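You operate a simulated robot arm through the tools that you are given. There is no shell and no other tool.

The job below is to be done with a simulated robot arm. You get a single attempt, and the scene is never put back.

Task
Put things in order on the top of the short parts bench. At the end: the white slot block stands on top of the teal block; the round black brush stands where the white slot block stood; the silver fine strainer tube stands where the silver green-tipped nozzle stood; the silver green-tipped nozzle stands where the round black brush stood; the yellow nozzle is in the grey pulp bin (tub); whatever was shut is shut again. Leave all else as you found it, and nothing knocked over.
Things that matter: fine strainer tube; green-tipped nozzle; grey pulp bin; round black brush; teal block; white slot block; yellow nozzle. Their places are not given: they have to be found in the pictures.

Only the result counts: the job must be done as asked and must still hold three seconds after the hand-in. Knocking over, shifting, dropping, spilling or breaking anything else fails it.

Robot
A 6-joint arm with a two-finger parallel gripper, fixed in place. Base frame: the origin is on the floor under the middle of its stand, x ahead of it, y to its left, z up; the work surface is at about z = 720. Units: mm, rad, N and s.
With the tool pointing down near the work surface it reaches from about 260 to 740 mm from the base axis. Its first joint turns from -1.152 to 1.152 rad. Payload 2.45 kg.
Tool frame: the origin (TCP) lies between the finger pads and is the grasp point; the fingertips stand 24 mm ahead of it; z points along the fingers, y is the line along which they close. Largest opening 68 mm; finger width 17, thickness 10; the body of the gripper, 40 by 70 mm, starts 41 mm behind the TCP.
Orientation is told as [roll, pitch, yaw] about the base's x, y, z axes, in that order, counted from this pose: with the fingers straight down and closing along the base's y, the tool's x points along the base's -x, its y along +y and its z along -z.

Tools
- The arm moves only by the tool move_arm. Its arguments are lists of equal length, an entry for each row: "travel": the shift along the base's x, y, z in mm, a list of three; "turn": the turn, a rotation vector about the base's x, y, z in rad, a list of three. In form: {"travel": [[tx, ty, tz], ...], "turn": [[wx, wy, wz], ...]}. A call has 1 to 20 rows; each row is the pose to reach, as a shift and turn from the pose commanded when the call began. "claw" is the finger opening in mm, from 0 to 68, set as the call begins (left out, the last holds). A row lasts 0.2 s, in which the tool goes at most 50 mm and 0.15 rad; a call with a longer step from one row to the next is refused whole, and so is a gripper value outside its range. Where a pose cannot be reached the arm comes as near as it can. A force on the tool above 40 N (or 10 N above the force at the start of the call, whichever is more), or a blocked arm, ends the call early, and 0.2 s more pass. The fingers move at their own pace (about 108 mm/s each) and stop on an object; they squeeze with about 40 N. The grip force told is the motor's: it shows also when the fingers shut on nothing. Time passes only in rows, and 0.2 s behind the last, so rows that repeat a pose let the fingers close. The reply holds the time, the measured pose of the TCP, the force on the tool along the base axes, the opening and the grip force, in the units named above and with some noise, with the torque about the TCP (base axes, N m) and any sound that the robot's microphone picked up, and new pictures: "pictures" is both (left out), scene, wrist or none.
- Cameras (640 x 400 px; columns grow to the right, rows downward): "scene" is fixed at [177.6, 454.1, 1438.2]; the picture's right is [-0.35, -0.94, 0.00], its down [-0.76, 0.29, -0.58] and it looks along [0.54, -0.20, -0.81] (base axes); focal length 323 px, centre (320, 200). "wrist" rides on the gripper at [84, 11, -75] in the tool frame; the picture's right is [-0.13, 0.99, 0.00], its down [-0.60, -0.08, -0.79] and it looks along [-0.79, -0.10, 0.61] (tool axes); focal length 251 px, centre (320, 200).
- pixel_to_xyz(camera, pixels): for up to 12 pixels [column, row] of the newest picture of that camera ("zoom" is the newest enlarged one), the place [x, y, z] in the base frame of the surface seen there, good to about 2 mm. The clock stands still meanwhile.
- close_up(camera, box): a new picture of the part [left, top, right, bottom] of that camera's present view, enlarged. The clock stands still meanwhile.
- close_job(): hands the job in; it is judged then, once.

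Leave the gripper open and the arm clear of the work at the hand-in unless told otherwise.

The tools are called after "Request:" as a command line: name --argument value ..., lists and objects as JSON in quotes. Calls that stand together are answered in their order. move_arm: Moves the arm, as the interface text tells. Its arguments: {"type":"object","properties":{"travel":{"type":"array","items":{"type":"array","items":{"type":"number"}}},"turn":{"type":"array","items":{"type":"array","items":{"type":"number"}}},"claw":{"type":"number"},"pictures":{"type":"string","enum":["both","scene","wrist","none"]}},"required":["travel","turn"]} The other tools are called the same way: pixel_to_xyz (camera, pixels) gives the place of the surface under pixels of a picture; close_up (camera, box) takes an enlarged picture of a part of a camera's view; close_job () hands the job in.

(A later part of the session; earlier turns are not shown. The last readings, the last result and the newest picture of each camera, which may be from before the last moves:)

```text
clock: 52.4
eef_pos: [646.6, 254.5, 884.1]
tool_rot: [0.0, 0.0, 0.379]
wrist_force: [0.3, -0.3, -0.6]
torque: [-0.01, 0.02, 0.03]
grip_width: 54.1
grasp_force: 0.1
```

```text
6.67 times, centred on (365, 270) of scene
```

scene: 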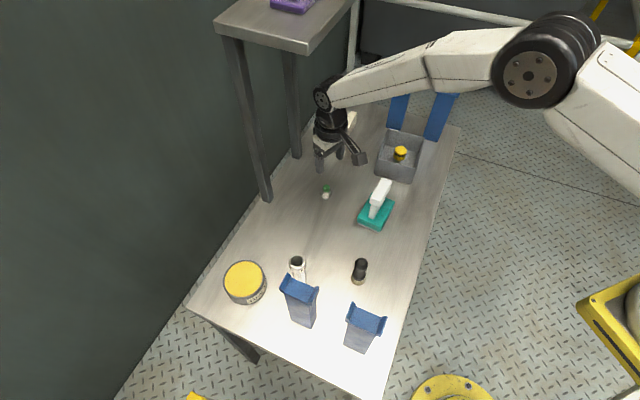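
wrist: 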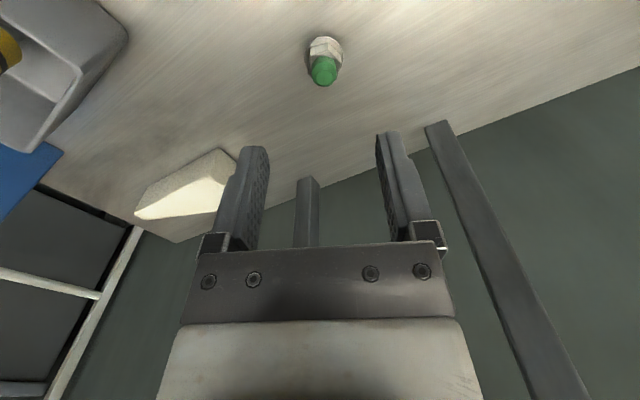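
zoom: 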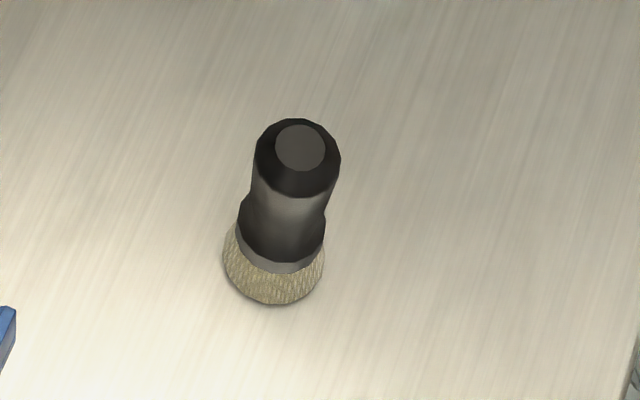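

The brush is upright at its new place. For the nozzle I see hex faces over a round flange on a thin stem. I read heights and edges in the scene picture (nozzle near (326,192)) and the brush top disc.

Request:
pixel_to_xyz --camera "zoom" --pixels '[[299, 150], [272, 295], [232, 255], [320, 255]]'

Request:
close_up --camera "scene" --box '[306, 176, 346, 208]'

Request:
pixel_to_xyz --camera "zoom" --pixels '[[324, 125], [317, 218], [317, 248], [317, 264], [317, 275], [316, 293], [254, 215], [392, 215], [265, 185], [382, 190], [284, 165], [365, 165]]'

Request:
pixel_to_xyz --camera "wrist" --pixels '[[324, 76], [312, 57], [328, 52], [339, 62], [306, 55], [342, 55], [326, 38], [313, 48], [328, 44]]'

```text
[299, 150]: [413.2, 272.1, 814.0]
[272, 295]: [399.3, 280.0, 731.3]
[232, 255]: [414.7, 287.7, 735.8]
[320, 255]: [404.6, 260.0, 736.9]
```

```text
12.50 times, centred on (326, 192) of scene
```

zoom: 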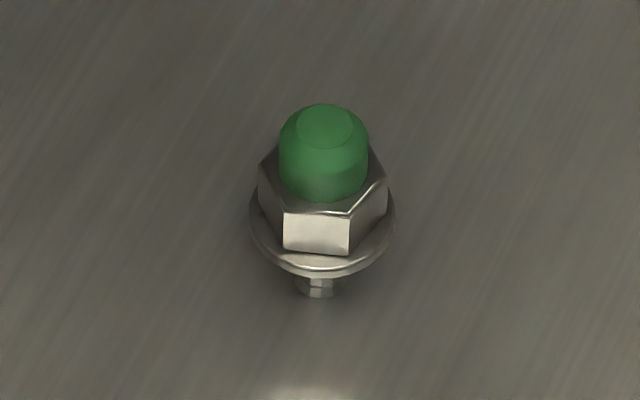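

```text
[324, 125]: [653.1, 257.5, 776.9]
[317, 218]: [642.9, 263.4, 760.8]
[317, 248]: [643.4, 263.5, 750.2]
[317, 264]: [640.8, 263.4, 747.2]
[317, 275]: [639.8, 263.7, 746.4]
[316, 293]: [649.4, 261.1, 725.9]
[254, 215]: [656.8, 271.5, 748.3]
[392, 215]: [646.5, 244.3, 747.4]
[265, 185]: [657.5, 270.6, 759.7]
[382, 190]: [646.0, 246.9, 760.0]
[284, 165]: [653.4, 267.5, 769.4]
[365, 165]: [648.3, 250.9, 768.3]
```

```text
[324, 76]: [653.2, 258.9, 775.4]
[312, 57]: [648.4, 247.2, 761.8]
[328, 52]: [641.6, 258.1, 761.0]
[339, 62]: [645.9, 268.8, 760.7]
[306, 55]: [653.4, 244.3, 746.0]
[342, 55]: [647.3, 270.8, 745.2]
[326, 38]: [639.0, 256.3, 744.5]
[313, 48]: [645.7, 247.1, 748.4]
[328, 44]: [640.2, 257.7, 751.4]
```

Brush top disc at (413.2,272.1): good. Nozzle centre (653,258), flange top z≈748, hex z≈749–761, green cap above to 777; its hex faces run at about 3.3° in plan, so yaw 0.058 grips two flats. I turn to that yaw and come down to about z=850 above it.

Request:
move_arm --travel '[[2, 1, -10], [4, 2, -20], [5, 2, -33], [5, 2, -33]]' --turn '[[0, 0, -0.11], [0, 0, -0.22], [0, 0, -0.321], [0, 0, -0.321]]' --pictures "none"

Request:
move_arm --travel '[[0, 0, 0], [0, 0, 0], [0, 0, 0]]' --turn '[[0.0058, -0.1, 0], [0.0116, -0.1997, 0], [0.0116, -0.1997, 0]]' --pictures "both"

Request:
move_arm --travel '[[0, 0, 0]]' --turn '[[0, 0, 0]]' --pictures "none"

Request:
move_arm --travel '[[0, 0, 0]]' --turn '[[0, 0, 0]]' --pictures "none"

```text
clock: 53.4
eef_pos: [652.6, 256.1, 850.4]
tool_rot: [-0.001, -0.002, 0.059]
wrist_force: [-0.9, 0.2, -0.4]
torque: [-0.01, -0.02, 0.0]
grip_width: 54.3
grasp_force: 0.0
```

```text
clock: 54.2
eef_pos: [651.5, 257.9, 850.3]
tool_rot: [-0.001, -0.204, 0.059]
wrist_force: [0.8, -0.5, 0.0]
torque: [-0.01, 0.01, -0.01]
grip_width: 54.2
grasp_force: 0.0
```

scene: 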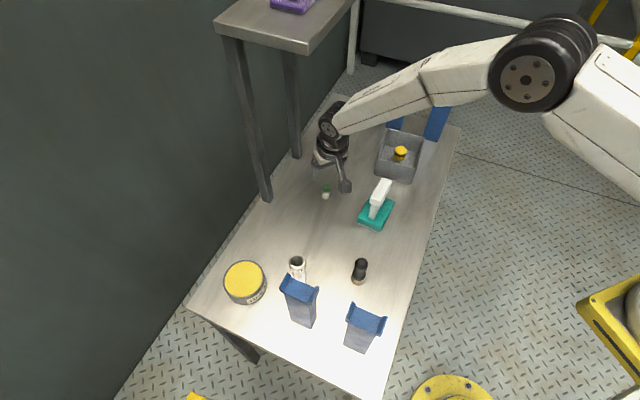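
wrist: 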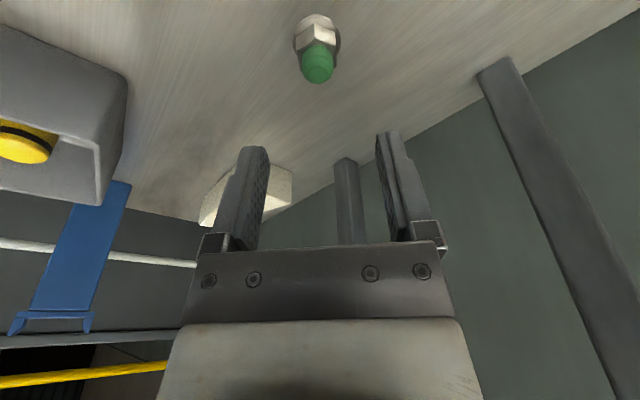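

```text
clock: 54.6
eef_pos: [650.2, 258.2, 850.6]
tool_rot: [0.0, -0.202, 0.059]
wrist_force: [0.2, 1.1, -0.5]
torque: [-0.02, 0.02, 0.0]
grip_width: 54.0
grasp_force: 0.1
```

```text
clock: 55.0
eef_pos: [651.0, 258.6, 850.5]
tool_rot: [0.0, -0.2, 0.061]
wrist_force: [-0.1, -0.5, 0.2]
torque: [0.01, 0.01, -0.01]
grip_width: 54.0
grasp_force: 0.1
```

Tilted by 0.2 rad with fingers pointing slightly outward (this keeps the arm bent enough at the far place later). Average pose (651,258,850); the nozzle is centred at column 318 as it should be. I lower by 74 mm so the tips end just above the flange level.

Request:
move_arm --travel '[[-2, 0, -30], [-2, 0, -55], [-2, 0, -68], [-2, 0, -74], [-2, 0, -74]]' --turn '[[0, 0, 0], [0, 0, 0], [0, 0, 0], [0, 0, 0], [0, 0, 0]]' --claw 50 --pictures "both"

Request:
close_up --camera "wrist" --box '[230, 80, 410, 260]'

Request:
close_up --camera "scene" --box '[300, 140, 370, 210]'

```text
clock: 56.2
eef_pos: [650.1, 257.5, 775.2]
tool_rot: [0.001, -0.198, 0.059]
wrist_force: [1.1, -0.4, -0.1]
torque: [-0.01, -0.01, -0.03]
grip_width: 50.0
grasp_force: 0.0
```

scene: 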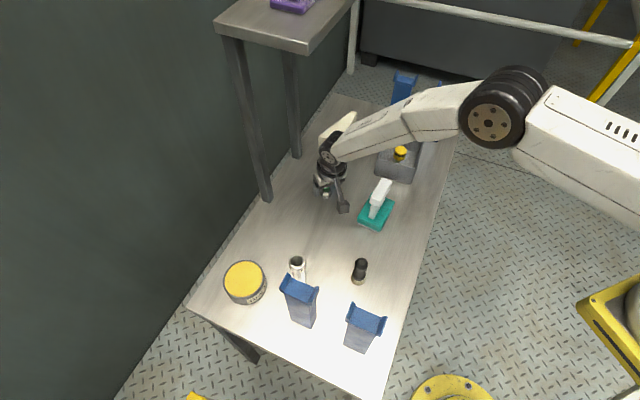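
wrist: 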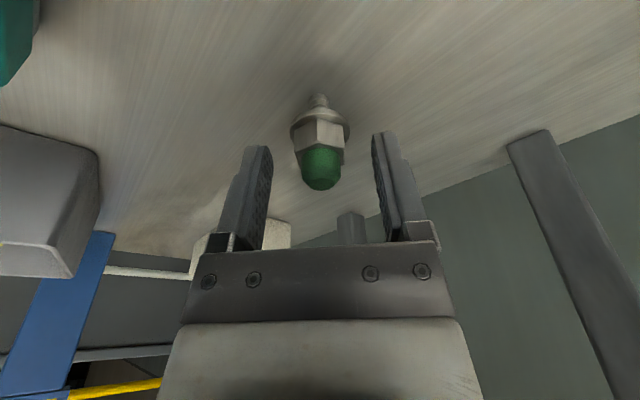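

```text
2.22 times, centred on (320, 170) of wrist
```

zoom: 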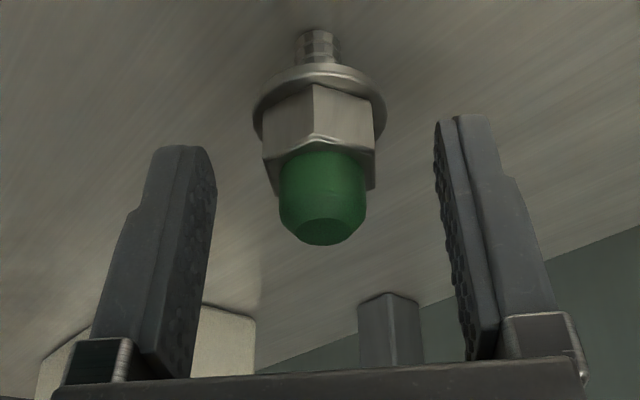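

```text
5.71 times, centred on (335, 175) of scene
```

zoom: 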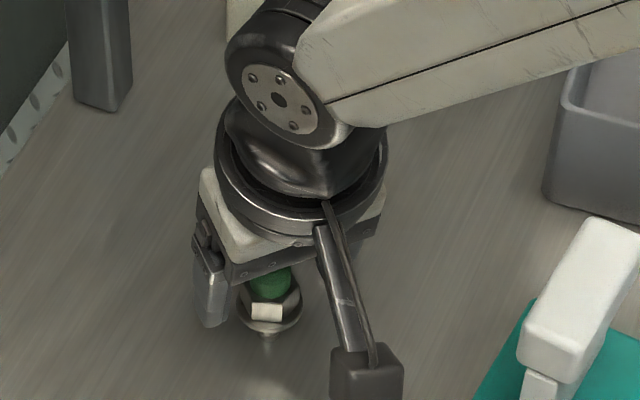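

The hex stands with a corner toward the camera, so its flats face the two fingers, and the tips are just above the flange. I close.

Request:
move_arm --travel '[[0, 0, 0], [0, 0, 0], [0, 0, 0]]' --turn '[[0, 0, 0], [0, 0, 0], [0, 0, 0]]' --claw 8 --pictures "wrist"

Request:
close_up --camera "wrist" --box '[230, 80, 410, 260]'

```text
clock: 57.0
eef_pos: [649.8, 258.4, 777.2]
tool_rot: [-0.001, -0.2, 0.059]
wrist_force: [0.3, 0.4, 0.3]
torque: [-0.02, 0.0, -0.02]
grip_width: 23.0
grasp_force: 39.5
```

wrist: 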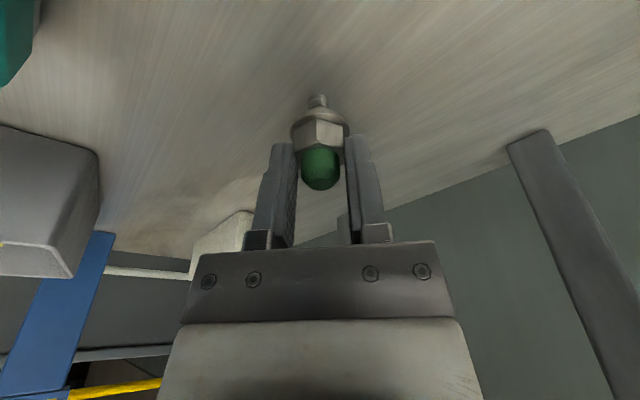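

```text
2.22 times, centred on (320, 170) of wrist
```

zoom: 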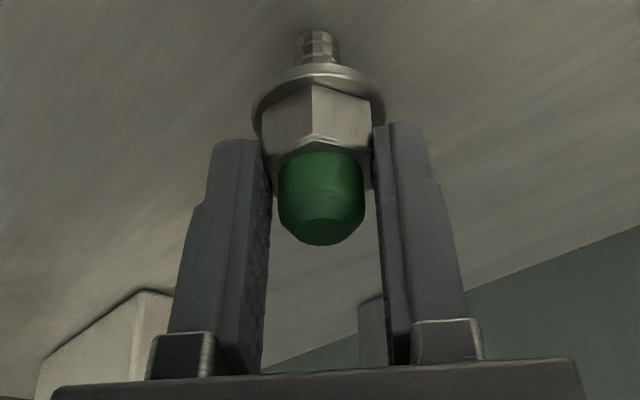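

Held on the flats at 23.0 mm, upright. I lift 70 mm and carry it to above the brush's old place (586,417.3), turning the yaw to 0.9 while the tilt stays, keeping low under the shelf edge.

Request:
move_arm --travel '[[0, 0, 12], [0, 0, 40], [0, 0, 70], [-11, 26, 70], [-22, 52, 70], [-33, 78, 70], [-44, 104, 70], [-55, 130, 70], [-65.5, 156.3, 70], [-65.5, 156.3, 70]]' --turn '[[0, 0, 0], [0, 0, 0], [0, 0, 0], [0, 0, 0.14], [0, 0, 0.28], [0, 0, 0.42], [0, 0, 0.56], [0, 0, 0.7], [0, 0, 0.842], [0, 0, 0.842]]' --pictures "both"

Request:
close_up --camera "wrist" --box '[230, 80, 410, 260]'

Request:
move_arm --travel '[[0, 0, 0]]' --turn '[[0, 0, 0]]' --pictures "none"

Request:
move_arm --travel '[[0, 0, 0]]' --turn '[[0, 0, 0]]' --pictures "none"

```text
clock: 59.2
eef_pos: [580.2, 413.6, 845.7]
tool_rot: [0.002, -0.201, 0.904]
wrist_force: [-0.2, 0.0, -1.2]
torque: [-0.03, -0.02, 0.01]
grip_width: 22.9
grasp_force: 39.2
```

scene: 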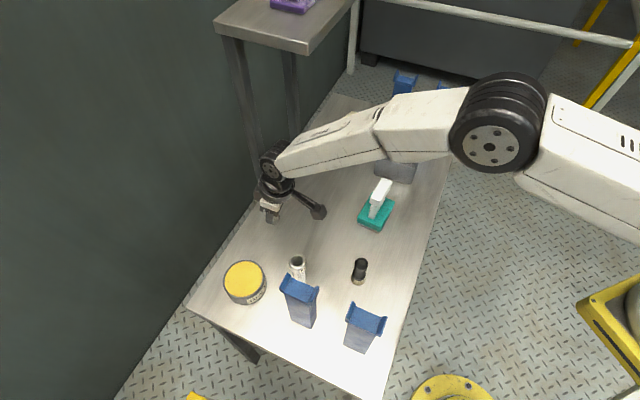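
wrist: 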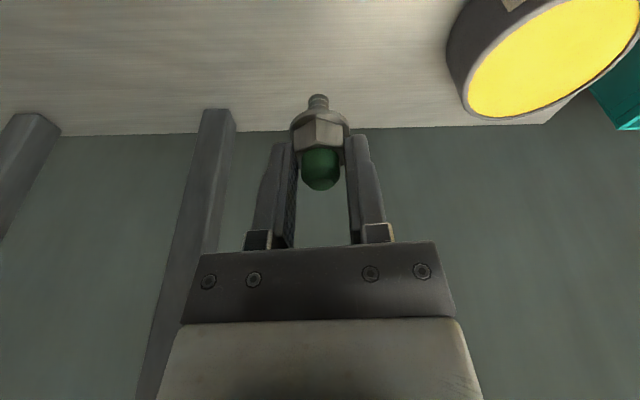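

```text
2.22 times, centred on (320, 170) of wrist
```

zoom: 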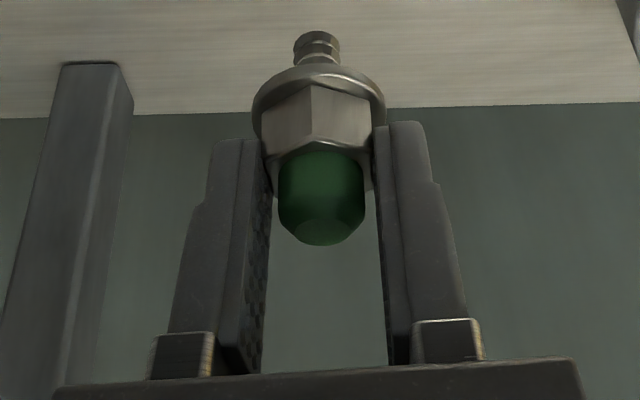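

```text
clock: 59.6
eef_pos: [580.9, 412.6, 844.3]
tool_rot: [0.0, -0.199, 0.902]
wrist_force: [-0.1, -0.2, -0.2]
torque: [-0.01, -0.05, -0.01]
grip_width: 23.1
grasp_force: 39.2
```

```text
clock: 60.0
eef_pos: [581.3, 412.5, 845.1]
tool_rot: [0.001, -0.202, 0.903]
wrist_force: [0.6, 0.1, -0.7]
torque: [0.0, 0.0, 0.02]
grip_width: 22.9
grasp_force: 39.0
```

The nozzle hangs upright. The measured pose averages (580.8,412.9,845), so I verify where the nozzle really is by reading its flange and tip in the pictures.

Request:
pixel_to_xyz --camera "wrist" --pixels '[[319, 97], [311, 97], [327, 97], [292, 130], [348, 130], [319, 113], [320, 160], [320, 185], [305, 115], [335, 115]]'

Request:
close_up --camera "scene" --box '[240, 170, 320, 240]'

```text
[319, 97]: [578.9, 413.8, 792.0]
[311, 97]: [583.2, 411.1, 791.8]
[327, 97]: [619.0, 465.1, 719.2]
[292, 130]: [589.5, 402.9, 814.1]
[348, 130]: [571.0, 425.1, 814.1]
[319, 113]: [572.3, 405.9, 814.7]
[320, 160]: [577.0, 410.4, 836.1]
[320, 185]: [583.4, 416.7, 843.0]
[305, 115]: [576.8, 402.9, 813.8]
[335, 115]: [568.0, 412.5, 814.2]
```

```text
5.71 times, centred on (280, 205) of scene
```

zoom: 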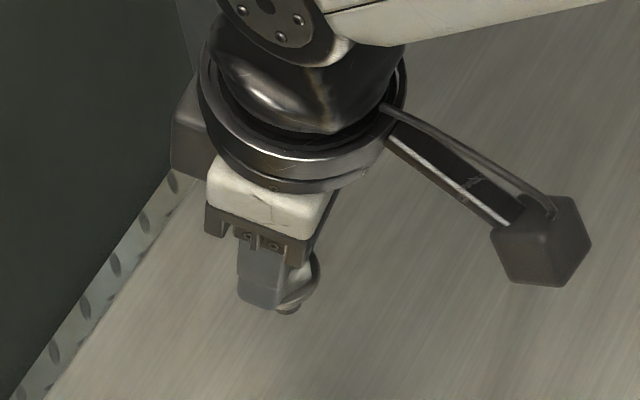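

The flange centre reads about (582.3,416.2), so I shift by (+3.7,+1.1) and lower 62 mm, leaving about 6 mm gap.

Request:
move_arm --travel '[[3.7, 1.1, -10], [3.7, 1.1, -25], [3.7, 1.1, -40], [3.7, 1.1, -53], [3.7, 1.1, -62], [3.7, 1.1, -62]]' --turn '[[0, 0, 0], [0, 0, 0], [0, 0, 0], [0, 0, 0], [0, 0, 0], [0, 0, 0]]' --pictures "both"

Request:
close_up --camera "wrist" --box '[230, 60, 410, 240]'

```text
clock: 61.4
eef_pos: [586.8, 414.5, 783.3]
tool_rot: [-0.001, -0.201, 0.903]
wrist_force: [-0.3, -1.0, -0.1]
torque: [0.0, -0.04, 0.01]
grip_width: 23.3
grasp_force: 38.9
```

scene: 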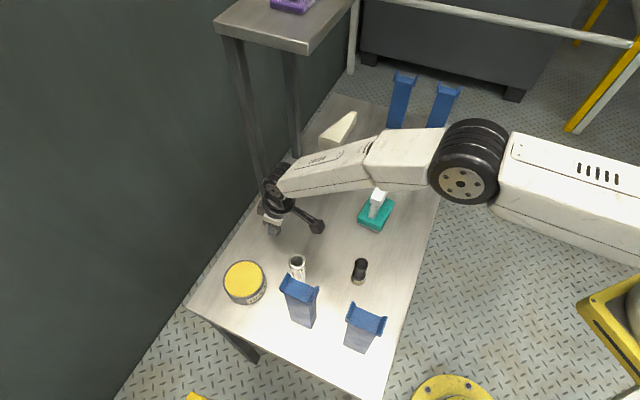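
wrist: 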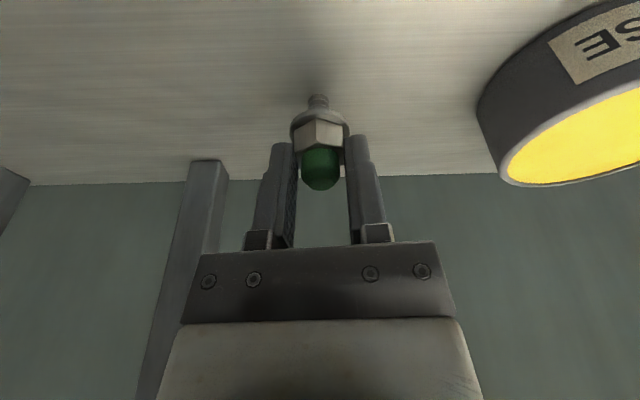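

```text
2.22 times, centred on (320, 150) of wrist
```

zoom: 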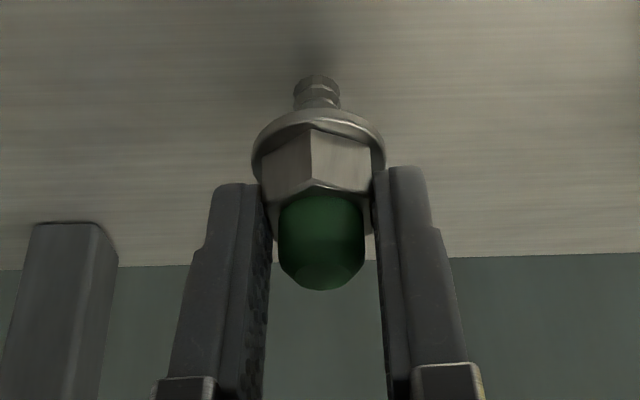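

Arm shape is fine. I recheck the nozzle's place and height before the last millimetres.

Request:
pixel_to_xyz --camera "wrist" --pixels '[[292, 130], [348, 130], [319, 113], [305, 116], [335, 116], [319, 97], [320, 185], [360, 80], [280, 80]]'

```text
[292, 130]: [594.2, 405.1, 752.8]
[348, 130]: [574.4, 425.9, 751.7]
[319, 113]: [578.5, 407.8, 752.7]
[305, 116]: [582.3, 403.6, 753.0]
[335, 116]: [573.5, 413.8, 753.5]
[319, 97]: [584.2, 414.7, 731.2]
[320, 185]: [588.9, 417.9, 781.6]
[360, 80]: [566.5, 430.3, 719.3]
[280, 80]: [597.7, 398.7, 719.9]
```

The flange centre is at (587,417.3), about 7 mm above its standing height. I lower 5.5 mm, then feel for contact in small steps.

Request:
move_arm --travel '[[-0.7, 0, -2.5], [-0.7, 0, -4.5], [-0.7, 0, -5.5], [-0.7, 0, -5.5]]' --turn '[[0, 0, 0], [0, 0, 0], [0, 0, 0], [0, 0, 0]]' --pictures "none"

Request:
move_arm --travel '[[0, 0, -0.5], [0, 0, -0.5]]' --turn '[[0, 0, 0], [0, 0, 0]]' --pictures "none"

```text
clock: 62.4
eef_pos: [585.3, 413.8, 778.3]
tool_rot: [0.001, -0.201, 0.901]
wrist_force: [0.4, 0.1, -0.4]
torque: [0.01, -0.01, 0.01]
grip_width: 23.0
grasp_force: 39.3
```

```text
clock: 63.0
eef_pos: [584.3, 415.5, 778.0]
tool_rot: [0.001, -0.201, 0.903]
wrist_force: [0.1, -1.0, -0.4]
torque: [0.01, -0.02, 0.01]
grip_width: 22.9
grasp_force: 39.3
```

Request:
move_arm --travel '[[0, 0, -0.5], [0, 0, -0.5]]' --turn '[[0, 0, 0], [0, 0, 0]]' --pictures "none"

Request:
move_arm --travel '[[0, 0, -0.4], [0, 0, -0.4]]' --turn '[[0, 0, 0], [0, 0, 0]]' --pictures "none"

```text
clock: 63.6
eef_pos: [585.0, 415.3, 777.1]
tool_rot: [0.0, -0.201, 0.903]
wrist_force: [0.6, 0.6, -1.3]
torque: [0.01, -0.01, 0.0]
grip_width: 23.1
grasp_force: 38.9
```

```text
clock: 64.2
eef_pos: [585.4, 414.7, 779.2]
tool_rot: [0.0, -0.201, 0.901]
wrist_force: [1.2, -0.2, 0.5]
torque: [0.02, 0.01, -0.03]
grip_width: 23.0
grasp_force: 39.5
```

No clear contact yet. I go on in small steps.

Request:
move_arm --travel '[[0, 0, -0.4], [0, 0, -0.4]]' --turn '[[0, 0, 0], [0, 0, 0]]' --pictures "none"

```text
clock: 64.8
eef_pos: [583.8, 417.0, 778.0]
tool_rot: [0.001, -0.201, 0.902]
wrist_force: [0.0, -0.6, -1.0]
torque: [-0.01, 0.01, -0.02]
grip_width: 22.9
grasp_force: 38.6
```

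Request:
move_arm --travel '[[0, 0, -0.4], [0, 0, -0.4]]' --turn '[[0, 0, 0], [0, 0, 0]]' --pictures "none"

Request:
move_arm --travel '[[0, 0, -0.4], [0, 0, -0.4]]' --turn '[[0, 0, 0], [0, 0, 0]]' --pictures "wrist"

```text
clock: 65.4
eef_pos: [586.2, 415.8, 776.9]
tool_rot: [0.0, -0.202, 0.899]
wrist_force: [0.5, -0.7, 0.1]
torque: [0.02, -0.01, 0.0]
grip_width: 23.0
grasp_force: 39.5
```

```text
clock: 66.0
eef_pos: [585.8, 415.5, 777.6]
tool_rot: [0.001, -0.2, 0.902]
wrist_force: [0.6, 0.9, -0.5]
torque: [-0.03, 0.0, 0.0]
grip_width: 22.6
grasp_force: 39.7
```

wrist: 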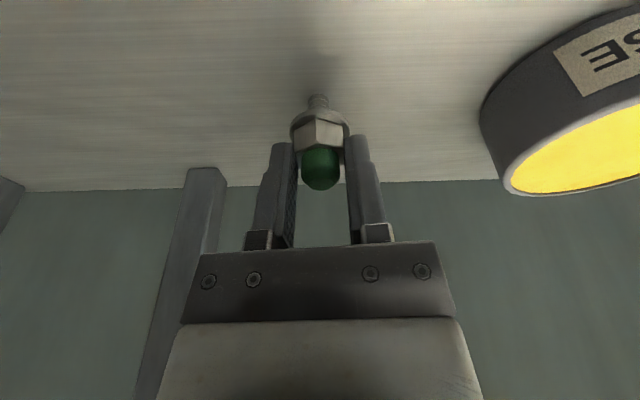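

Measured z is still about 777 (pick-up was at 776.2). I continue down.

Request:
move_arm --travel '[[0, 0, -0.4], [0, 0, -0.4]]' --turn '[[0, 0, 0], [0, 0, 0]]' --pictures "none"

Request:
move_arm --travel '[[0, 0, -0.3], [0, 0, -0.3]]' --turn '[[0, 0, 0], [0, 0, 0]]' --pictures "none"

```text
clock: 66.6
eef_pos: [585.5, 414.8, 777.0]
tool_rot: [0.001, -0.202, 0.903]
wrist_force: [-0.5, 0.6, 1.9]
torque: [0.05, 0.03, 0.01]
grip_width: 23.0
grasp_force: 39.5
```

```text
clock: 67.2
eef_pos: [583.9, 413.7, 777.2]
tool_rot: [0.001, -0.202, 0.902]
wrist_force: [0.3, -0.5, 5.0]
torque: [0.02, 0.0, 0.02]
grip_width: 23.1
grasp_force: 39.7
```

Contact: 5 N. I ease 0.2 mm up and open just a little to 26 mm, then look.

Request:
move_arm --travel '[[0, 0, 0.2], [0, 0, 0.2]]' --turn '[[0, 0, 0], [0, 0, 0]]' --pictures "none"

Request:
move_arm --travel '[[0, 0, 0], [0, 0, 0]]' --turn '[[0, 0, 0], [0, 0, 0]]' --claw 26 --pictures "wrist"

Request:
close_up --camera "wrist" --box '[230, 60, 410, 240]'

```text
clock: 67.8
eef_pos: [586.6, 415.2, 777.0]
tool_rot: [0.0, -0.201, 0.903]
wrist_force: [0.8, -0.5, 5.1]
torque: [-0.04, -0.12, -0.02]
grip_width: 23.2
grasp_force: 39.4
```

```text
clock: 68.4
eef_pos: [585.7, 414.4, 775.7]
tool_rot: [0.0, -0.199, 0.903]
wrist_force: [0.5, -0.3, 0.6]
torque: [-0.02, 0.01, 0.03]
grip_width: 26.0
grasp_force: 0.1
```

wrist: 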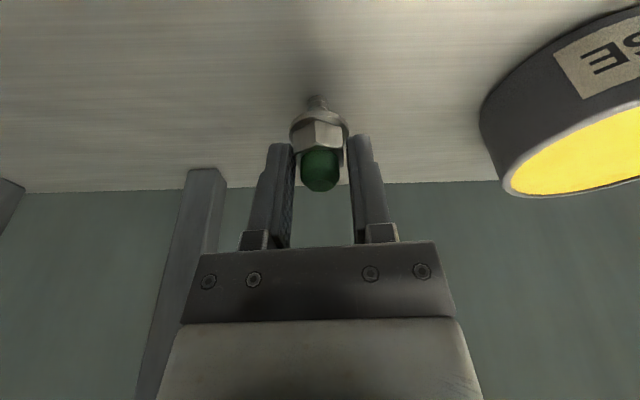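

```text
2.22 times, centred on (320, 150) of wrist
```

zoom: 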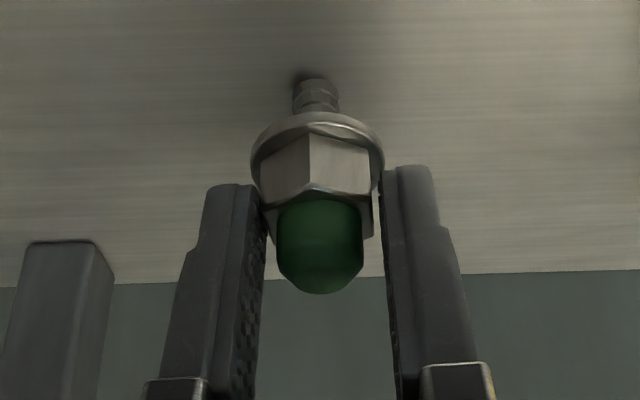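

It stays upright. I open further to 31 mm, then 40 mm.

Request:
move_arm --travel '[[0, 0, 0], [0, 0, 0]]' --turn '[[0, 0, 0], [0, 0, 0]]' --claw 31 --pictures "wrist"

Request:
close_up --camera "wrist" --box '[230, 60, 410, 240]'

```text
clock: 69.0
eef_pos: [584.4, 414.9, 775.8]
tool_rot: [0.001, -0.201, 0.902]
wrist_force: [-0.3, -0.5, -0.2]
torque: [0.05, 0.01, -0.01]
grip_width: 31.3
grasp_force: 0.0
```

wrist: 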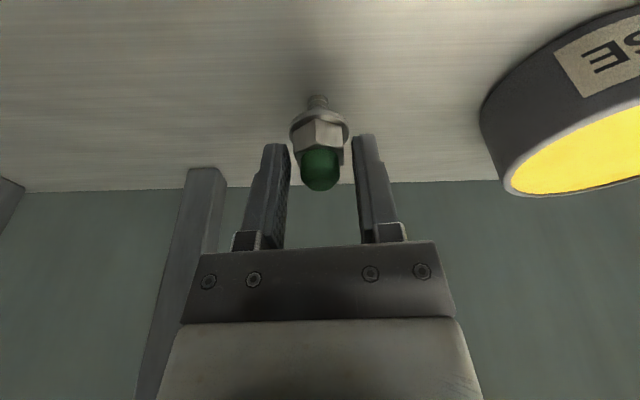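

```text
2.22 times, centred on (320, 150) of wrist
```

zoom: 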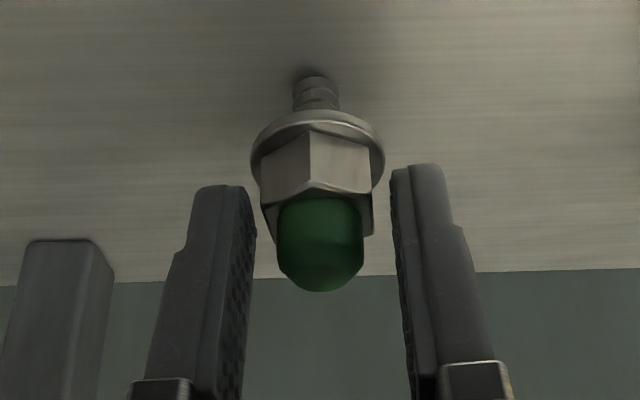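

It stands free. I open to 52 mm and back out along the tool axis by 85 mm.

Request:
move_arm --travel '[[0, 0, 0], [0, 0, 0], [-1.9, -2.3, 14.7], [-4.3, -5.5, 34.3], [-7.4, -9.3, 58.8], [-10.5, -13.2, 83.3], [-10.5, -13.2, 83.3]]' --turn '[[0, 0, 0], [0, 0, 0], [0, 0, 0], [0, 0, 0], [0, 0, 0], [0, 0, 0], [0, 0, 0]]' --claw 52 --pictures "both"

Request:
close_up --camera "wrist" --box '[280, 10, 370, 120]'

```text
clock: 70.6
eef_pos: [575.6, 402.0, 861.2]
tool_rot: [0.001, -0.199, 0.901]
wrist_force: [-0.6, 0.4, -1.0]
torque: [0.0, 0.02, 0.02]
grip_width: 52.1
grasp_force: 0.0
```

scene: 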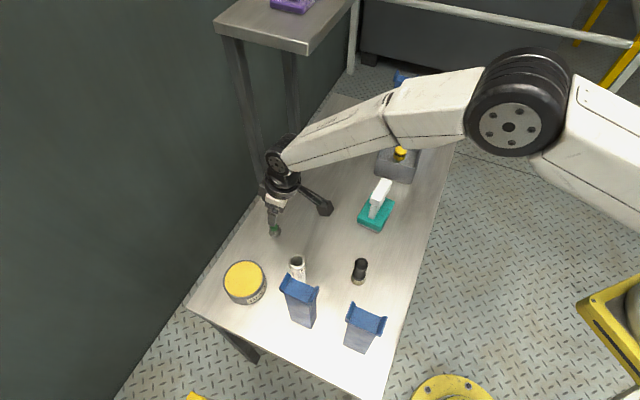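
wrist: 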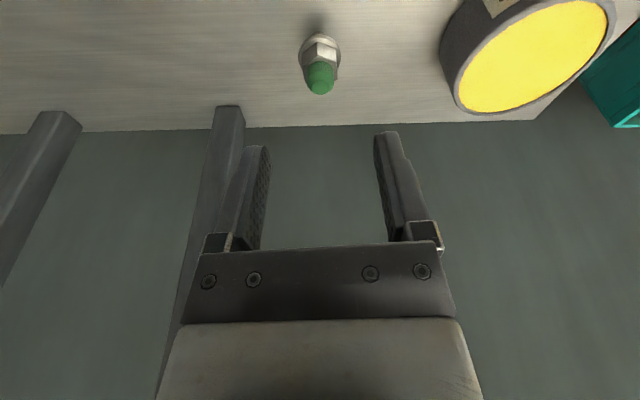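

```text
3.64 times, centred on (325, 65) of wrist
```

zoom: 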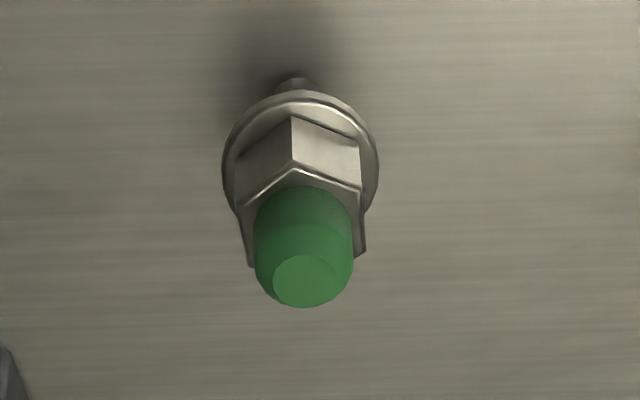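

The nozzle stands at the brush's old place. I verify its centre, and look at the strainer in the scene picture near (298,268).

Request:
pixel_to_xyz --camera "wrist" --pixels '[[321, 87], [300, 58], [339, 58], [316, 40]]'

Request:
close_up --camera "scene" --box '[275, 250, 325, 290]'

```text
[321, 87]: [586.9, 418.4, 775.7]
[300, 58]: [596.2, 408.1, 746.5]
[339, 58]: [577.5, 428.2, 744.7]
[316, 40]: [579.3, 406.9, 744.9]
```

```text
10.00 times, centred on (300, 270) of scene
```

zoom: 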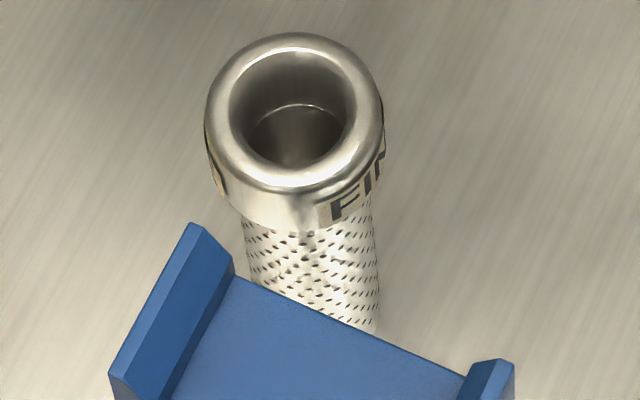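

The nozzle is at (587,418). The strainer has a wide collar with the label at its top and a perforated tube below. I measure collar and tube.

Request:
pixel_to_xyz --camera "zoom" --pixels '[[207, 125], [383, 125], [295, 36], [290, 188], [300, 215], [300, 228], [305, 245], [315, 290], [250, 240], [375, 260], [212, 170], [376, 175]]'

Request:
pixel_to_xyz --camera "scene" --pixels '[[287, 273], [281, 285], [285, 277], [300, 283], [315, 289], [319, 287], [278, 290], [317, 291]]'

```text
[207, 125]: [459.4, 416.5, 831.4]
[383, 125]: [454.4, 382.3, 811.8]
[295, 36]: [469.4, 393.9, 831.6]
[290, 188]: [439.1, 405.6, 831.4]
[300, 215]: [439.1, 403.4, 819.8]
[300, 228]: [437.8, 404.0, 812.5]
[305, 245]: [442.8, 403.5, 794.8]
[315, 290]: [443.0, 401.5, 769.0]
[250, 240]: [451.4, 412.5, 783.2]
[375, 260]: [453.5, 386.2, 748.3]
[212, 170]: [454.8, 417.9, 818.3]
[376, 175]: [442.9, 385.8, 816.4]
```

```text
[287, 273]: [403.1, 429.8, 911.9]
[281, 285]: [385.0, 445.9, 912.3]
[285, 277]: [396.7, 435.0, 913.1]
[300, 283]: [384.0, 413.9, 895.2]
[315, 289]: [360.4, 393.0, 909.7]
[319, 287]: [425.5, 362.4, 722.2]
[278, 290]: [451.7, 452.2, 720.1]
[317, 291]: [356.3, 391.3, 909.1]
```

Collar: centre (454,400), about 35 mm wide, z≈809–831; tube below is 27 mm. I will grip the collar at TCP z≈820 with yaw 0.97, so camera and wrist box stay clear of blue stand 1. First I untilt and move to about (525,360,876).

Request:
move_arm --travel '[[-15, -12, 4], [-32, -27, 10], [-50, -42, 15], [-50, -42, 15]]' --turn '[[-0.054, 0.04, 0.023], [-0.108, 0.08, 0.047], [-0.161, 0.119, 0.07], [-0.161, 0.119, 0.07]]' --claw 58 --pictures "none"

Request:
move_arm --travel '[[0, 0, 0]]' --turn '[[0, 0, 0]]' --pictures "none"

Request:
move_arm --travel '[[0, 0, 0]]' --turn '[[0, 0, 0]]' --pictures "none"

```text
clock: 71.6
eef_pos: [525.3, 362.1, 875.1]
tool_rot: [0.001, 0.001, 0.97]
wrist_force: [-0.7, -0.8, -0.4]
torque: [0.02, 0.0, 0.0]
grip_width: 58.0
grasp_force: 0.0
```

```text
clock: 72.0
eef_pos: [525.8, 361.4, 877.0]
tool_rot: [0.001, 0.001, 0.974]
wrist_force: [-0.2, -0.5, 0.4]
torque: [0.02, 0.04, -0.01]
grip_width: 57.8
grasp_force: 0.0
```

```text
clock: 72.4
eef_pos: [526.3, 361.2, 875.1]
tool_rot: [0.0, 0.0, 0.974]
wrist_force: [-0.1, -0.2, 0.5]
torque: [0.02, 0.03, -0.06]
grip_width: 57.8
grasp_force: 0.0
```

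The tool is upright again at (525.8,361.6,875.7). I move over the strainer at z≈885 and look.

Request:
move_arm --travel '[[-20, 10, 9], [-38, 20, 9], [-55, 30, 9], [-71.8, 38.4, 9], [-71.8, 38.4, 9]]' --turn '[[0, 0, 0], [0, 0, 0], [0, 0, 0], [0, 0, 0], [0, 0, 0]]' --pictures "both"

Request:
close_up --camera "wrist" --box '[260, 0, 390, 130]'

```text
clock: 73.6
eef_pos: [455.0, 398.9, 881.9]
tool_rot: [0.0, 0.0, 0.972]
wrist_force: [-0.3, 0.3, 0.7]
torque: [0.02, 0.0, 0.0]
grip_width: 57.9
grasp_force: 0.0
```

scene: 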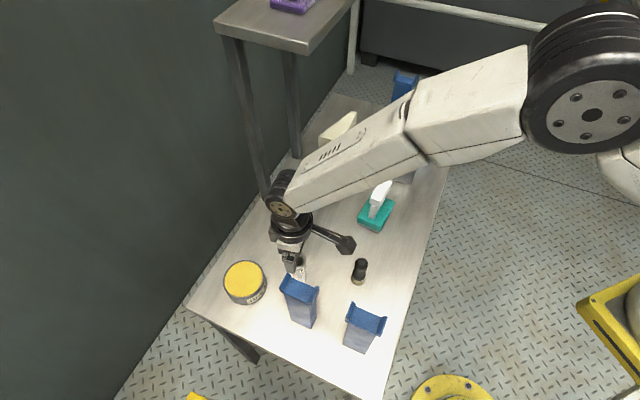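
wrist: 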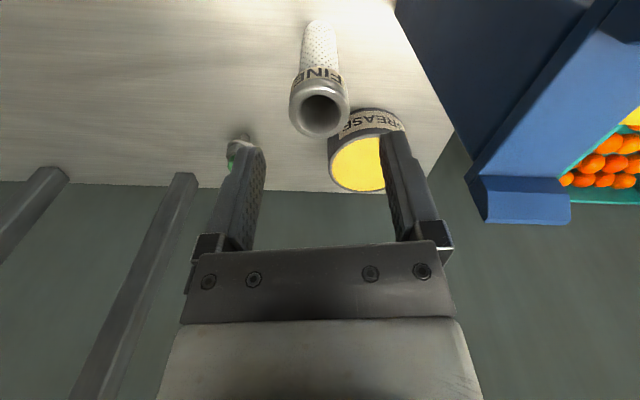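

```text
3.08 times, centred on (325, 65) of wrist
```

zoom: 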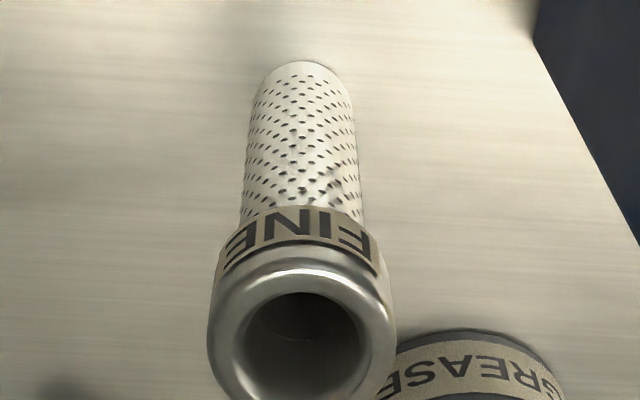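

The strainer is centred under the hand at column 320. I check the rim centre.

Request:
pixel_to_xyz --camera "wrist" --pixels '[[291, 103], [348, 103], [320, 84], [321, 133], [301, 118], [340, 120], [322, 70], [310, 30], [332, 30]]'

```text
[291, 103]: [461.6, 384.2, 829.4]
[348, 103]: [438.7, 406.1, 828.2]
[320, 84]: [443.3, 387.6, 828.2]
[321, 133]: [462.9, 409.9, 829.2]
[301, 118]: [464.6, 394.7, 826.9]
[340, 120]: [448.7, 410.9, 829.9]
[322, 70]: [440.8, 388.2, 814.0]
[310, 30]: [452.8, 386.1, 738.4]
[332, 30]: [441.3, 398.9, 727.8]
```

The rim centre is (453.3,399), under the TCP. I lower 64 mm around the collar.

Request:
move_arm --travel '[[0, 0, -20], [0, 0, -40], [0, 0, -56], [0, 0, -64], [0, 0, -64]]' --turn '[[0, 0, 0], [0, 0, 0], [0, 0, 0], [0, 0, 0], [0, 0, 0]]' --pictures "both"

```text
clock: 74.8
eef_pos: [452.5, 398.6, 817.2]
tool_rot: [0.0, -0.001, 0.973]
wrist_force: [-0.9, -0.3, 1.1]
torque: [0.01, 0.02, 0.0]
grip_width: 58.1
grasp_force: 0.2
```

scene: 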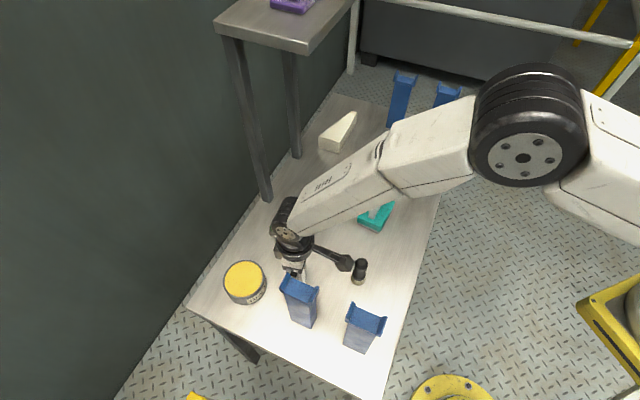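
wrist: 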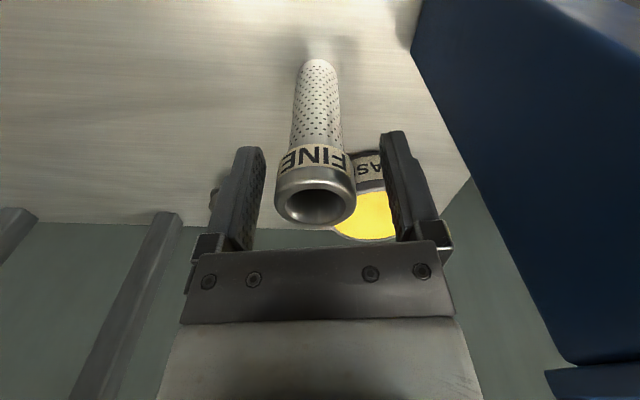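

The collar is centred between the fingers. I close.

Request:
move_arm --travel '[[0, 0, 0], [0, 0, 0], [0, 0, 0]]' --turn '[[0, 0, 0], [0, 0, 0], [0, 0, 0]]' --claw 18 --pictures "wrist"

```text
clock: 75.6
eef_pos: [452.9, 398.5, 817.8]
tool_rot: [-0.001, -0.001, 0.973]
wrist_force: [0.7, -0.3, 0.2]
torque: [-0.01, -0.06, 0.0]
grip_width: 35.4
grasp_force: 40.0
```

wrist: 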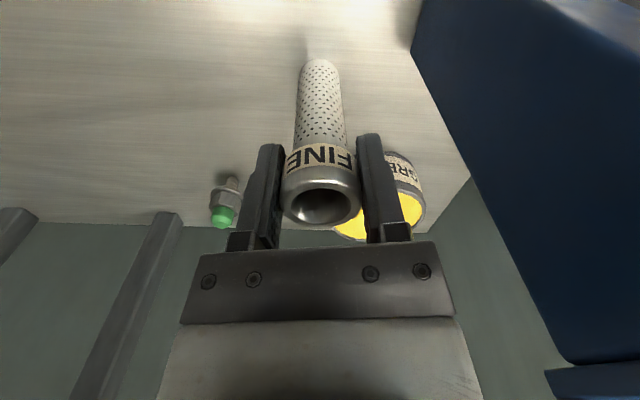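

Gripped at 35.4 mm. I lift 40 mm and carry the strainer to above (653,258), turning yaw to 0.38, staying low under the shelf.

Request:
move_arm --travel '[[0, 0, 12], [0, 0, 28], [0, 0, 40], [28.6, -20.1, 40], [57.2, -40.2, 40], [85.8, -60.3, 40], [114.4, -80.4, 40], [143, -100.5, 40], [171.6, -120.6, 40], [200.2, -140.7, 40], [200.2, -140.7, 40]]' --turn '[[0, 0, 0], [0, 0, 0], [0, 0, 0], [0, 0, -0.084], [0, 0, -0.168], [0, 0, -0.252], [0, 0, -0.336], [0, 0, -0.42], [0, 0, -0.505], [0, 0, -0.59], [0, 0, -0.59]]' --pictures "both"

Request:
close_up --camera "scene" --box '[280, 130, 380, 210]'

Request:
close_up --camera "wrist" --box '[250, 30, 400, 240]'

```text
clock: 78.0
eef_pos: [654.3, 259.3, 858.1]
tool_rot: [-0.001, 0.0, 0.38]
wrist_force: [-0.2, -0.2, -1.4]
torque: [0.0, 0.03, -0.04]
grip_width: 35.0
grasp_force: 39.4
```

scene: 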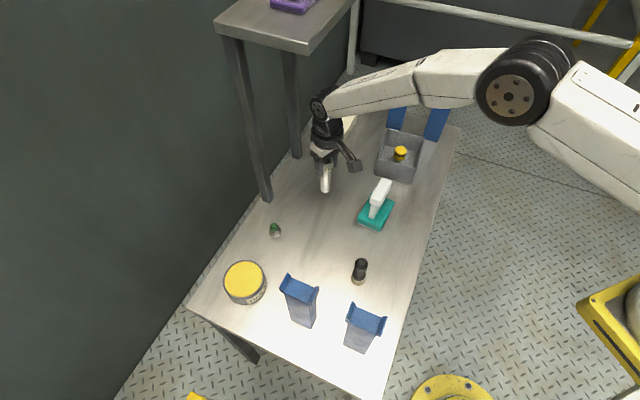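
wrist: 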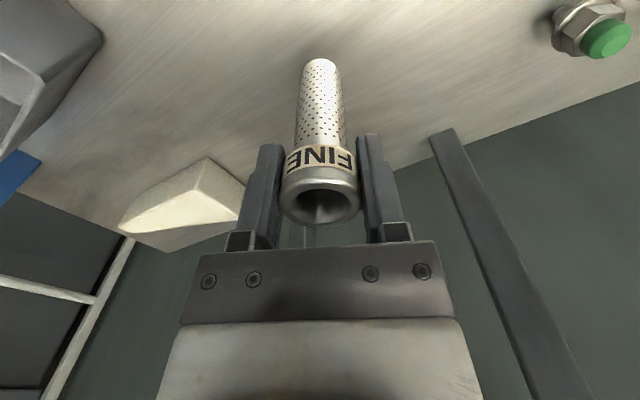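

```text
5.00 times, centred on (330, 170) of scene
```

zoom: 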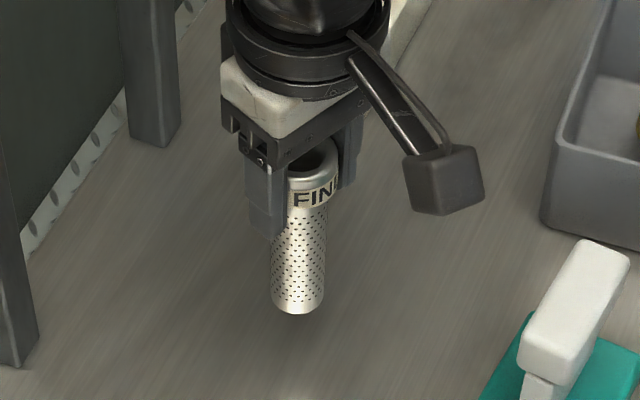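

```text
1.90 times, centred on (325, 135) of wrist
```

zoom: 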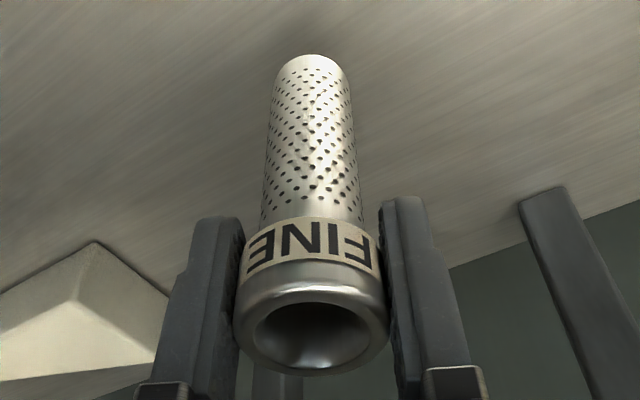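

I read the tube's lower end in both views to check where it will land.

Request:
pixel_to_xyz --camera "scene" --pixels '[[320.8, 187], [330.3, 187.5], [325.6, 191.8], [325.6, 189], [322, 190.5], [329, 190.5], [321.3, 180], [331, 180]]'

Request:
pixel_to_xyz --camera "wrist" --pixels '[[320.3, 61], [303, 73], [338.5, 71], [310, 64], [331, 64], [320, 90]]'

```text
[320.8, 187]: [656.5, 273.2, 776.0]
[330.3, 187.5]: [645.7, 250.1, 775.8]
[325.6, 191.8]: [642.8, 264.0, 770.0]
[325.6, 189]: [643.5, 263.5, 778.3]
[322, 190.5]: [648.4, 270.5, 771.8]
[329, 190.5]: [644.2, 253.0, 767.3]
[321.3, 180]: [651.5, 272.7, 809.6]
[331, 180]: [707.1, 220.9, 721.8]
```

```text
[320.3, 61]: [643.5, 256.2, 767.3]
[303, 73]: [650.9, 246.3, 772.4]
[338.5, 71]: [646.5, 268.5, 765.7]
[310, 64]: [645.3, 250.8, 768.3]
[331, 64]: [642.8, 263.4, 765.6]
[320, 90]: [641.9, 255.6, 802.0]
```

The tube's lower end is centred at about (655.4,259.8). I shift by (-2.4,-1.8) to the nozzle's old centre (653,258) and lower 36 mm.

Request:
move_arm --travel '[[-2.4, -1.8, -12], [-2.4, -1.8, -24], [-2.4, -1.8, -32], [-2.4, -1.8, -36], [-2.4, -1.8, -36]]' --turn '[[0, 0, 0], [0, 0, 0], [0, 0, 0], [0, 0, 0], [0, 0, 0]]' --pictures "both"

Request:
close_up --camera "scene" --box '[280, 140, 380, 220]'

```text
clock: 79.2
eef_pos: [650.7, 256.1, 824.5]
tool_rot: [-0.001, 0.001, 0.382]
wrist_force: [0.8, -0.2, -1.8]
torque: [0.0, 0.02, -0.02]
grip_width: 35.0
grasp_force: 40.1
```

scene: 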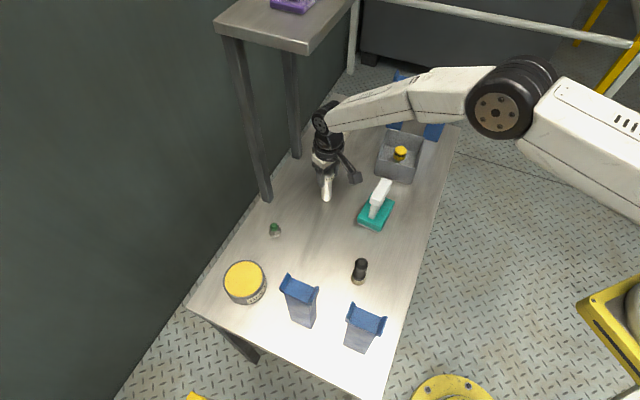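
wrist: 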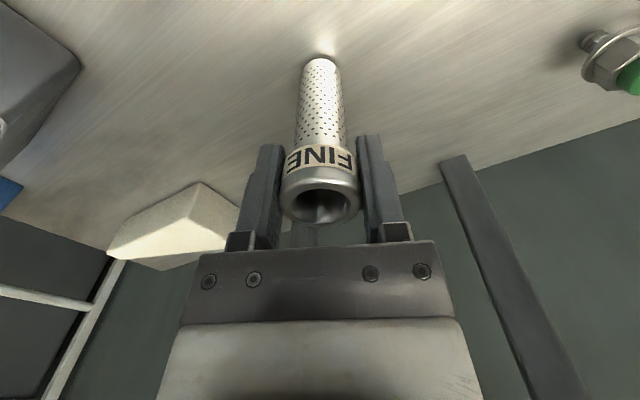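

```text
5.00 times, centred on (330, 180) of scene
```

zoom: 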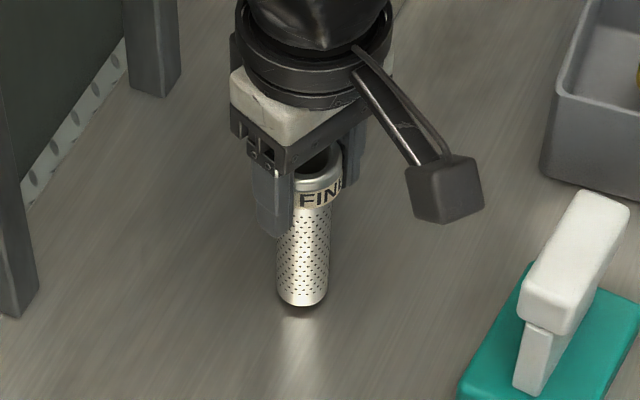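

Close above the bench now. I recheck the lower end's place.

Request:
pixel_to_xyz --camera "wrist" --pixels '[[320.3, 61], [303, 73], [338.5, 71], [310, 64], [331, 64], [320, 54]]'

Request:
pixel_to_xyz --camera "zoom" --pixels '[[280, 285], [327, 285], [302, 303], [288, 299], [318, 299], [302, 320]]'

```text
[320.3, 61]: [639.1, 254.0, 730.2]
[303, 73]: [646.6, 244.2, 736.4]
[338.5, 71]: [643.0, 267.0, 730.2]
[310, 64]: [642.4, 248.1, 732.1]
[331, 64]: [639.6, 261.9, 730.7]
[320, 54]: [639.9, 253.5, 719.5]
```

```text
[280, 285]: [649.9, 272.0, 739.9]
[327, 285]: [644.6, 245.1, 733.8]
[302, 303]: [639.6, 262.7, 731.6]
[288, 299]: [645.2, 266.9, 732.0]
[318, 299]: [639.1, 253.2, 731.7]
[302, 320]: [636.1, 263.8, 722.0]
```

The centre is (652,258), within a millimetre of the target. I lower in small steps to feel the bench.

Request:
move_arm --travel '[[0.7, 0, -1], [0.7, 0, -2], [0.7, 0, -2.6], [0.7, 0, -2.6]]' --turn '[[0, 0, 0], [0, 0, 0], [0, 0, 0], [0, 0, 0]]' --pictures "none"

Request:
move_arm --travel '[[0, 0, -0.5], [0, 0, -0.5]]' --turn '[[0, 0, 0], [0, 0, 0]]' --pictures "none"

Request:
move_arm --travel '[[0, 0, -0.4], [0, 0, -0.4]]' --turn '[[0, 0, 0], [0, 0, 0]]' --pictures "none"

```text
clock: 80.2
eef_pos: [650.4, 256.0, 820.6]
tool_rot: [0.001, 0.0, 0.384]
wrist_force: [-0.5, -0.7, -2.0]
torque: [-0.05, 0.0, -0.01]
grip_width: 35.0
grasp_force: 40.1
```

```text
clock: 80.8
eef_pos: [652.0, 257.7, 819.7]
tool_rot: [0.0, 0.0, 0.382]
wrist_force: [-0.8, -0.3, -1.6]
torque: [0.01, 0.0, 0.0]
grip_width: 35.3
grasp_force: 40.2
```

```text
clock: 81.4
eef_pos: [651.6, 256.7, 820.2]
tool_rot: [-0.001, 0.0, 0.382]
wrist_force: [-0.8, -1.2, -1.6]
torque: [-0.01, -0.01, 0.01]
grip_width: 35.0
grasp_force: 39.7
```

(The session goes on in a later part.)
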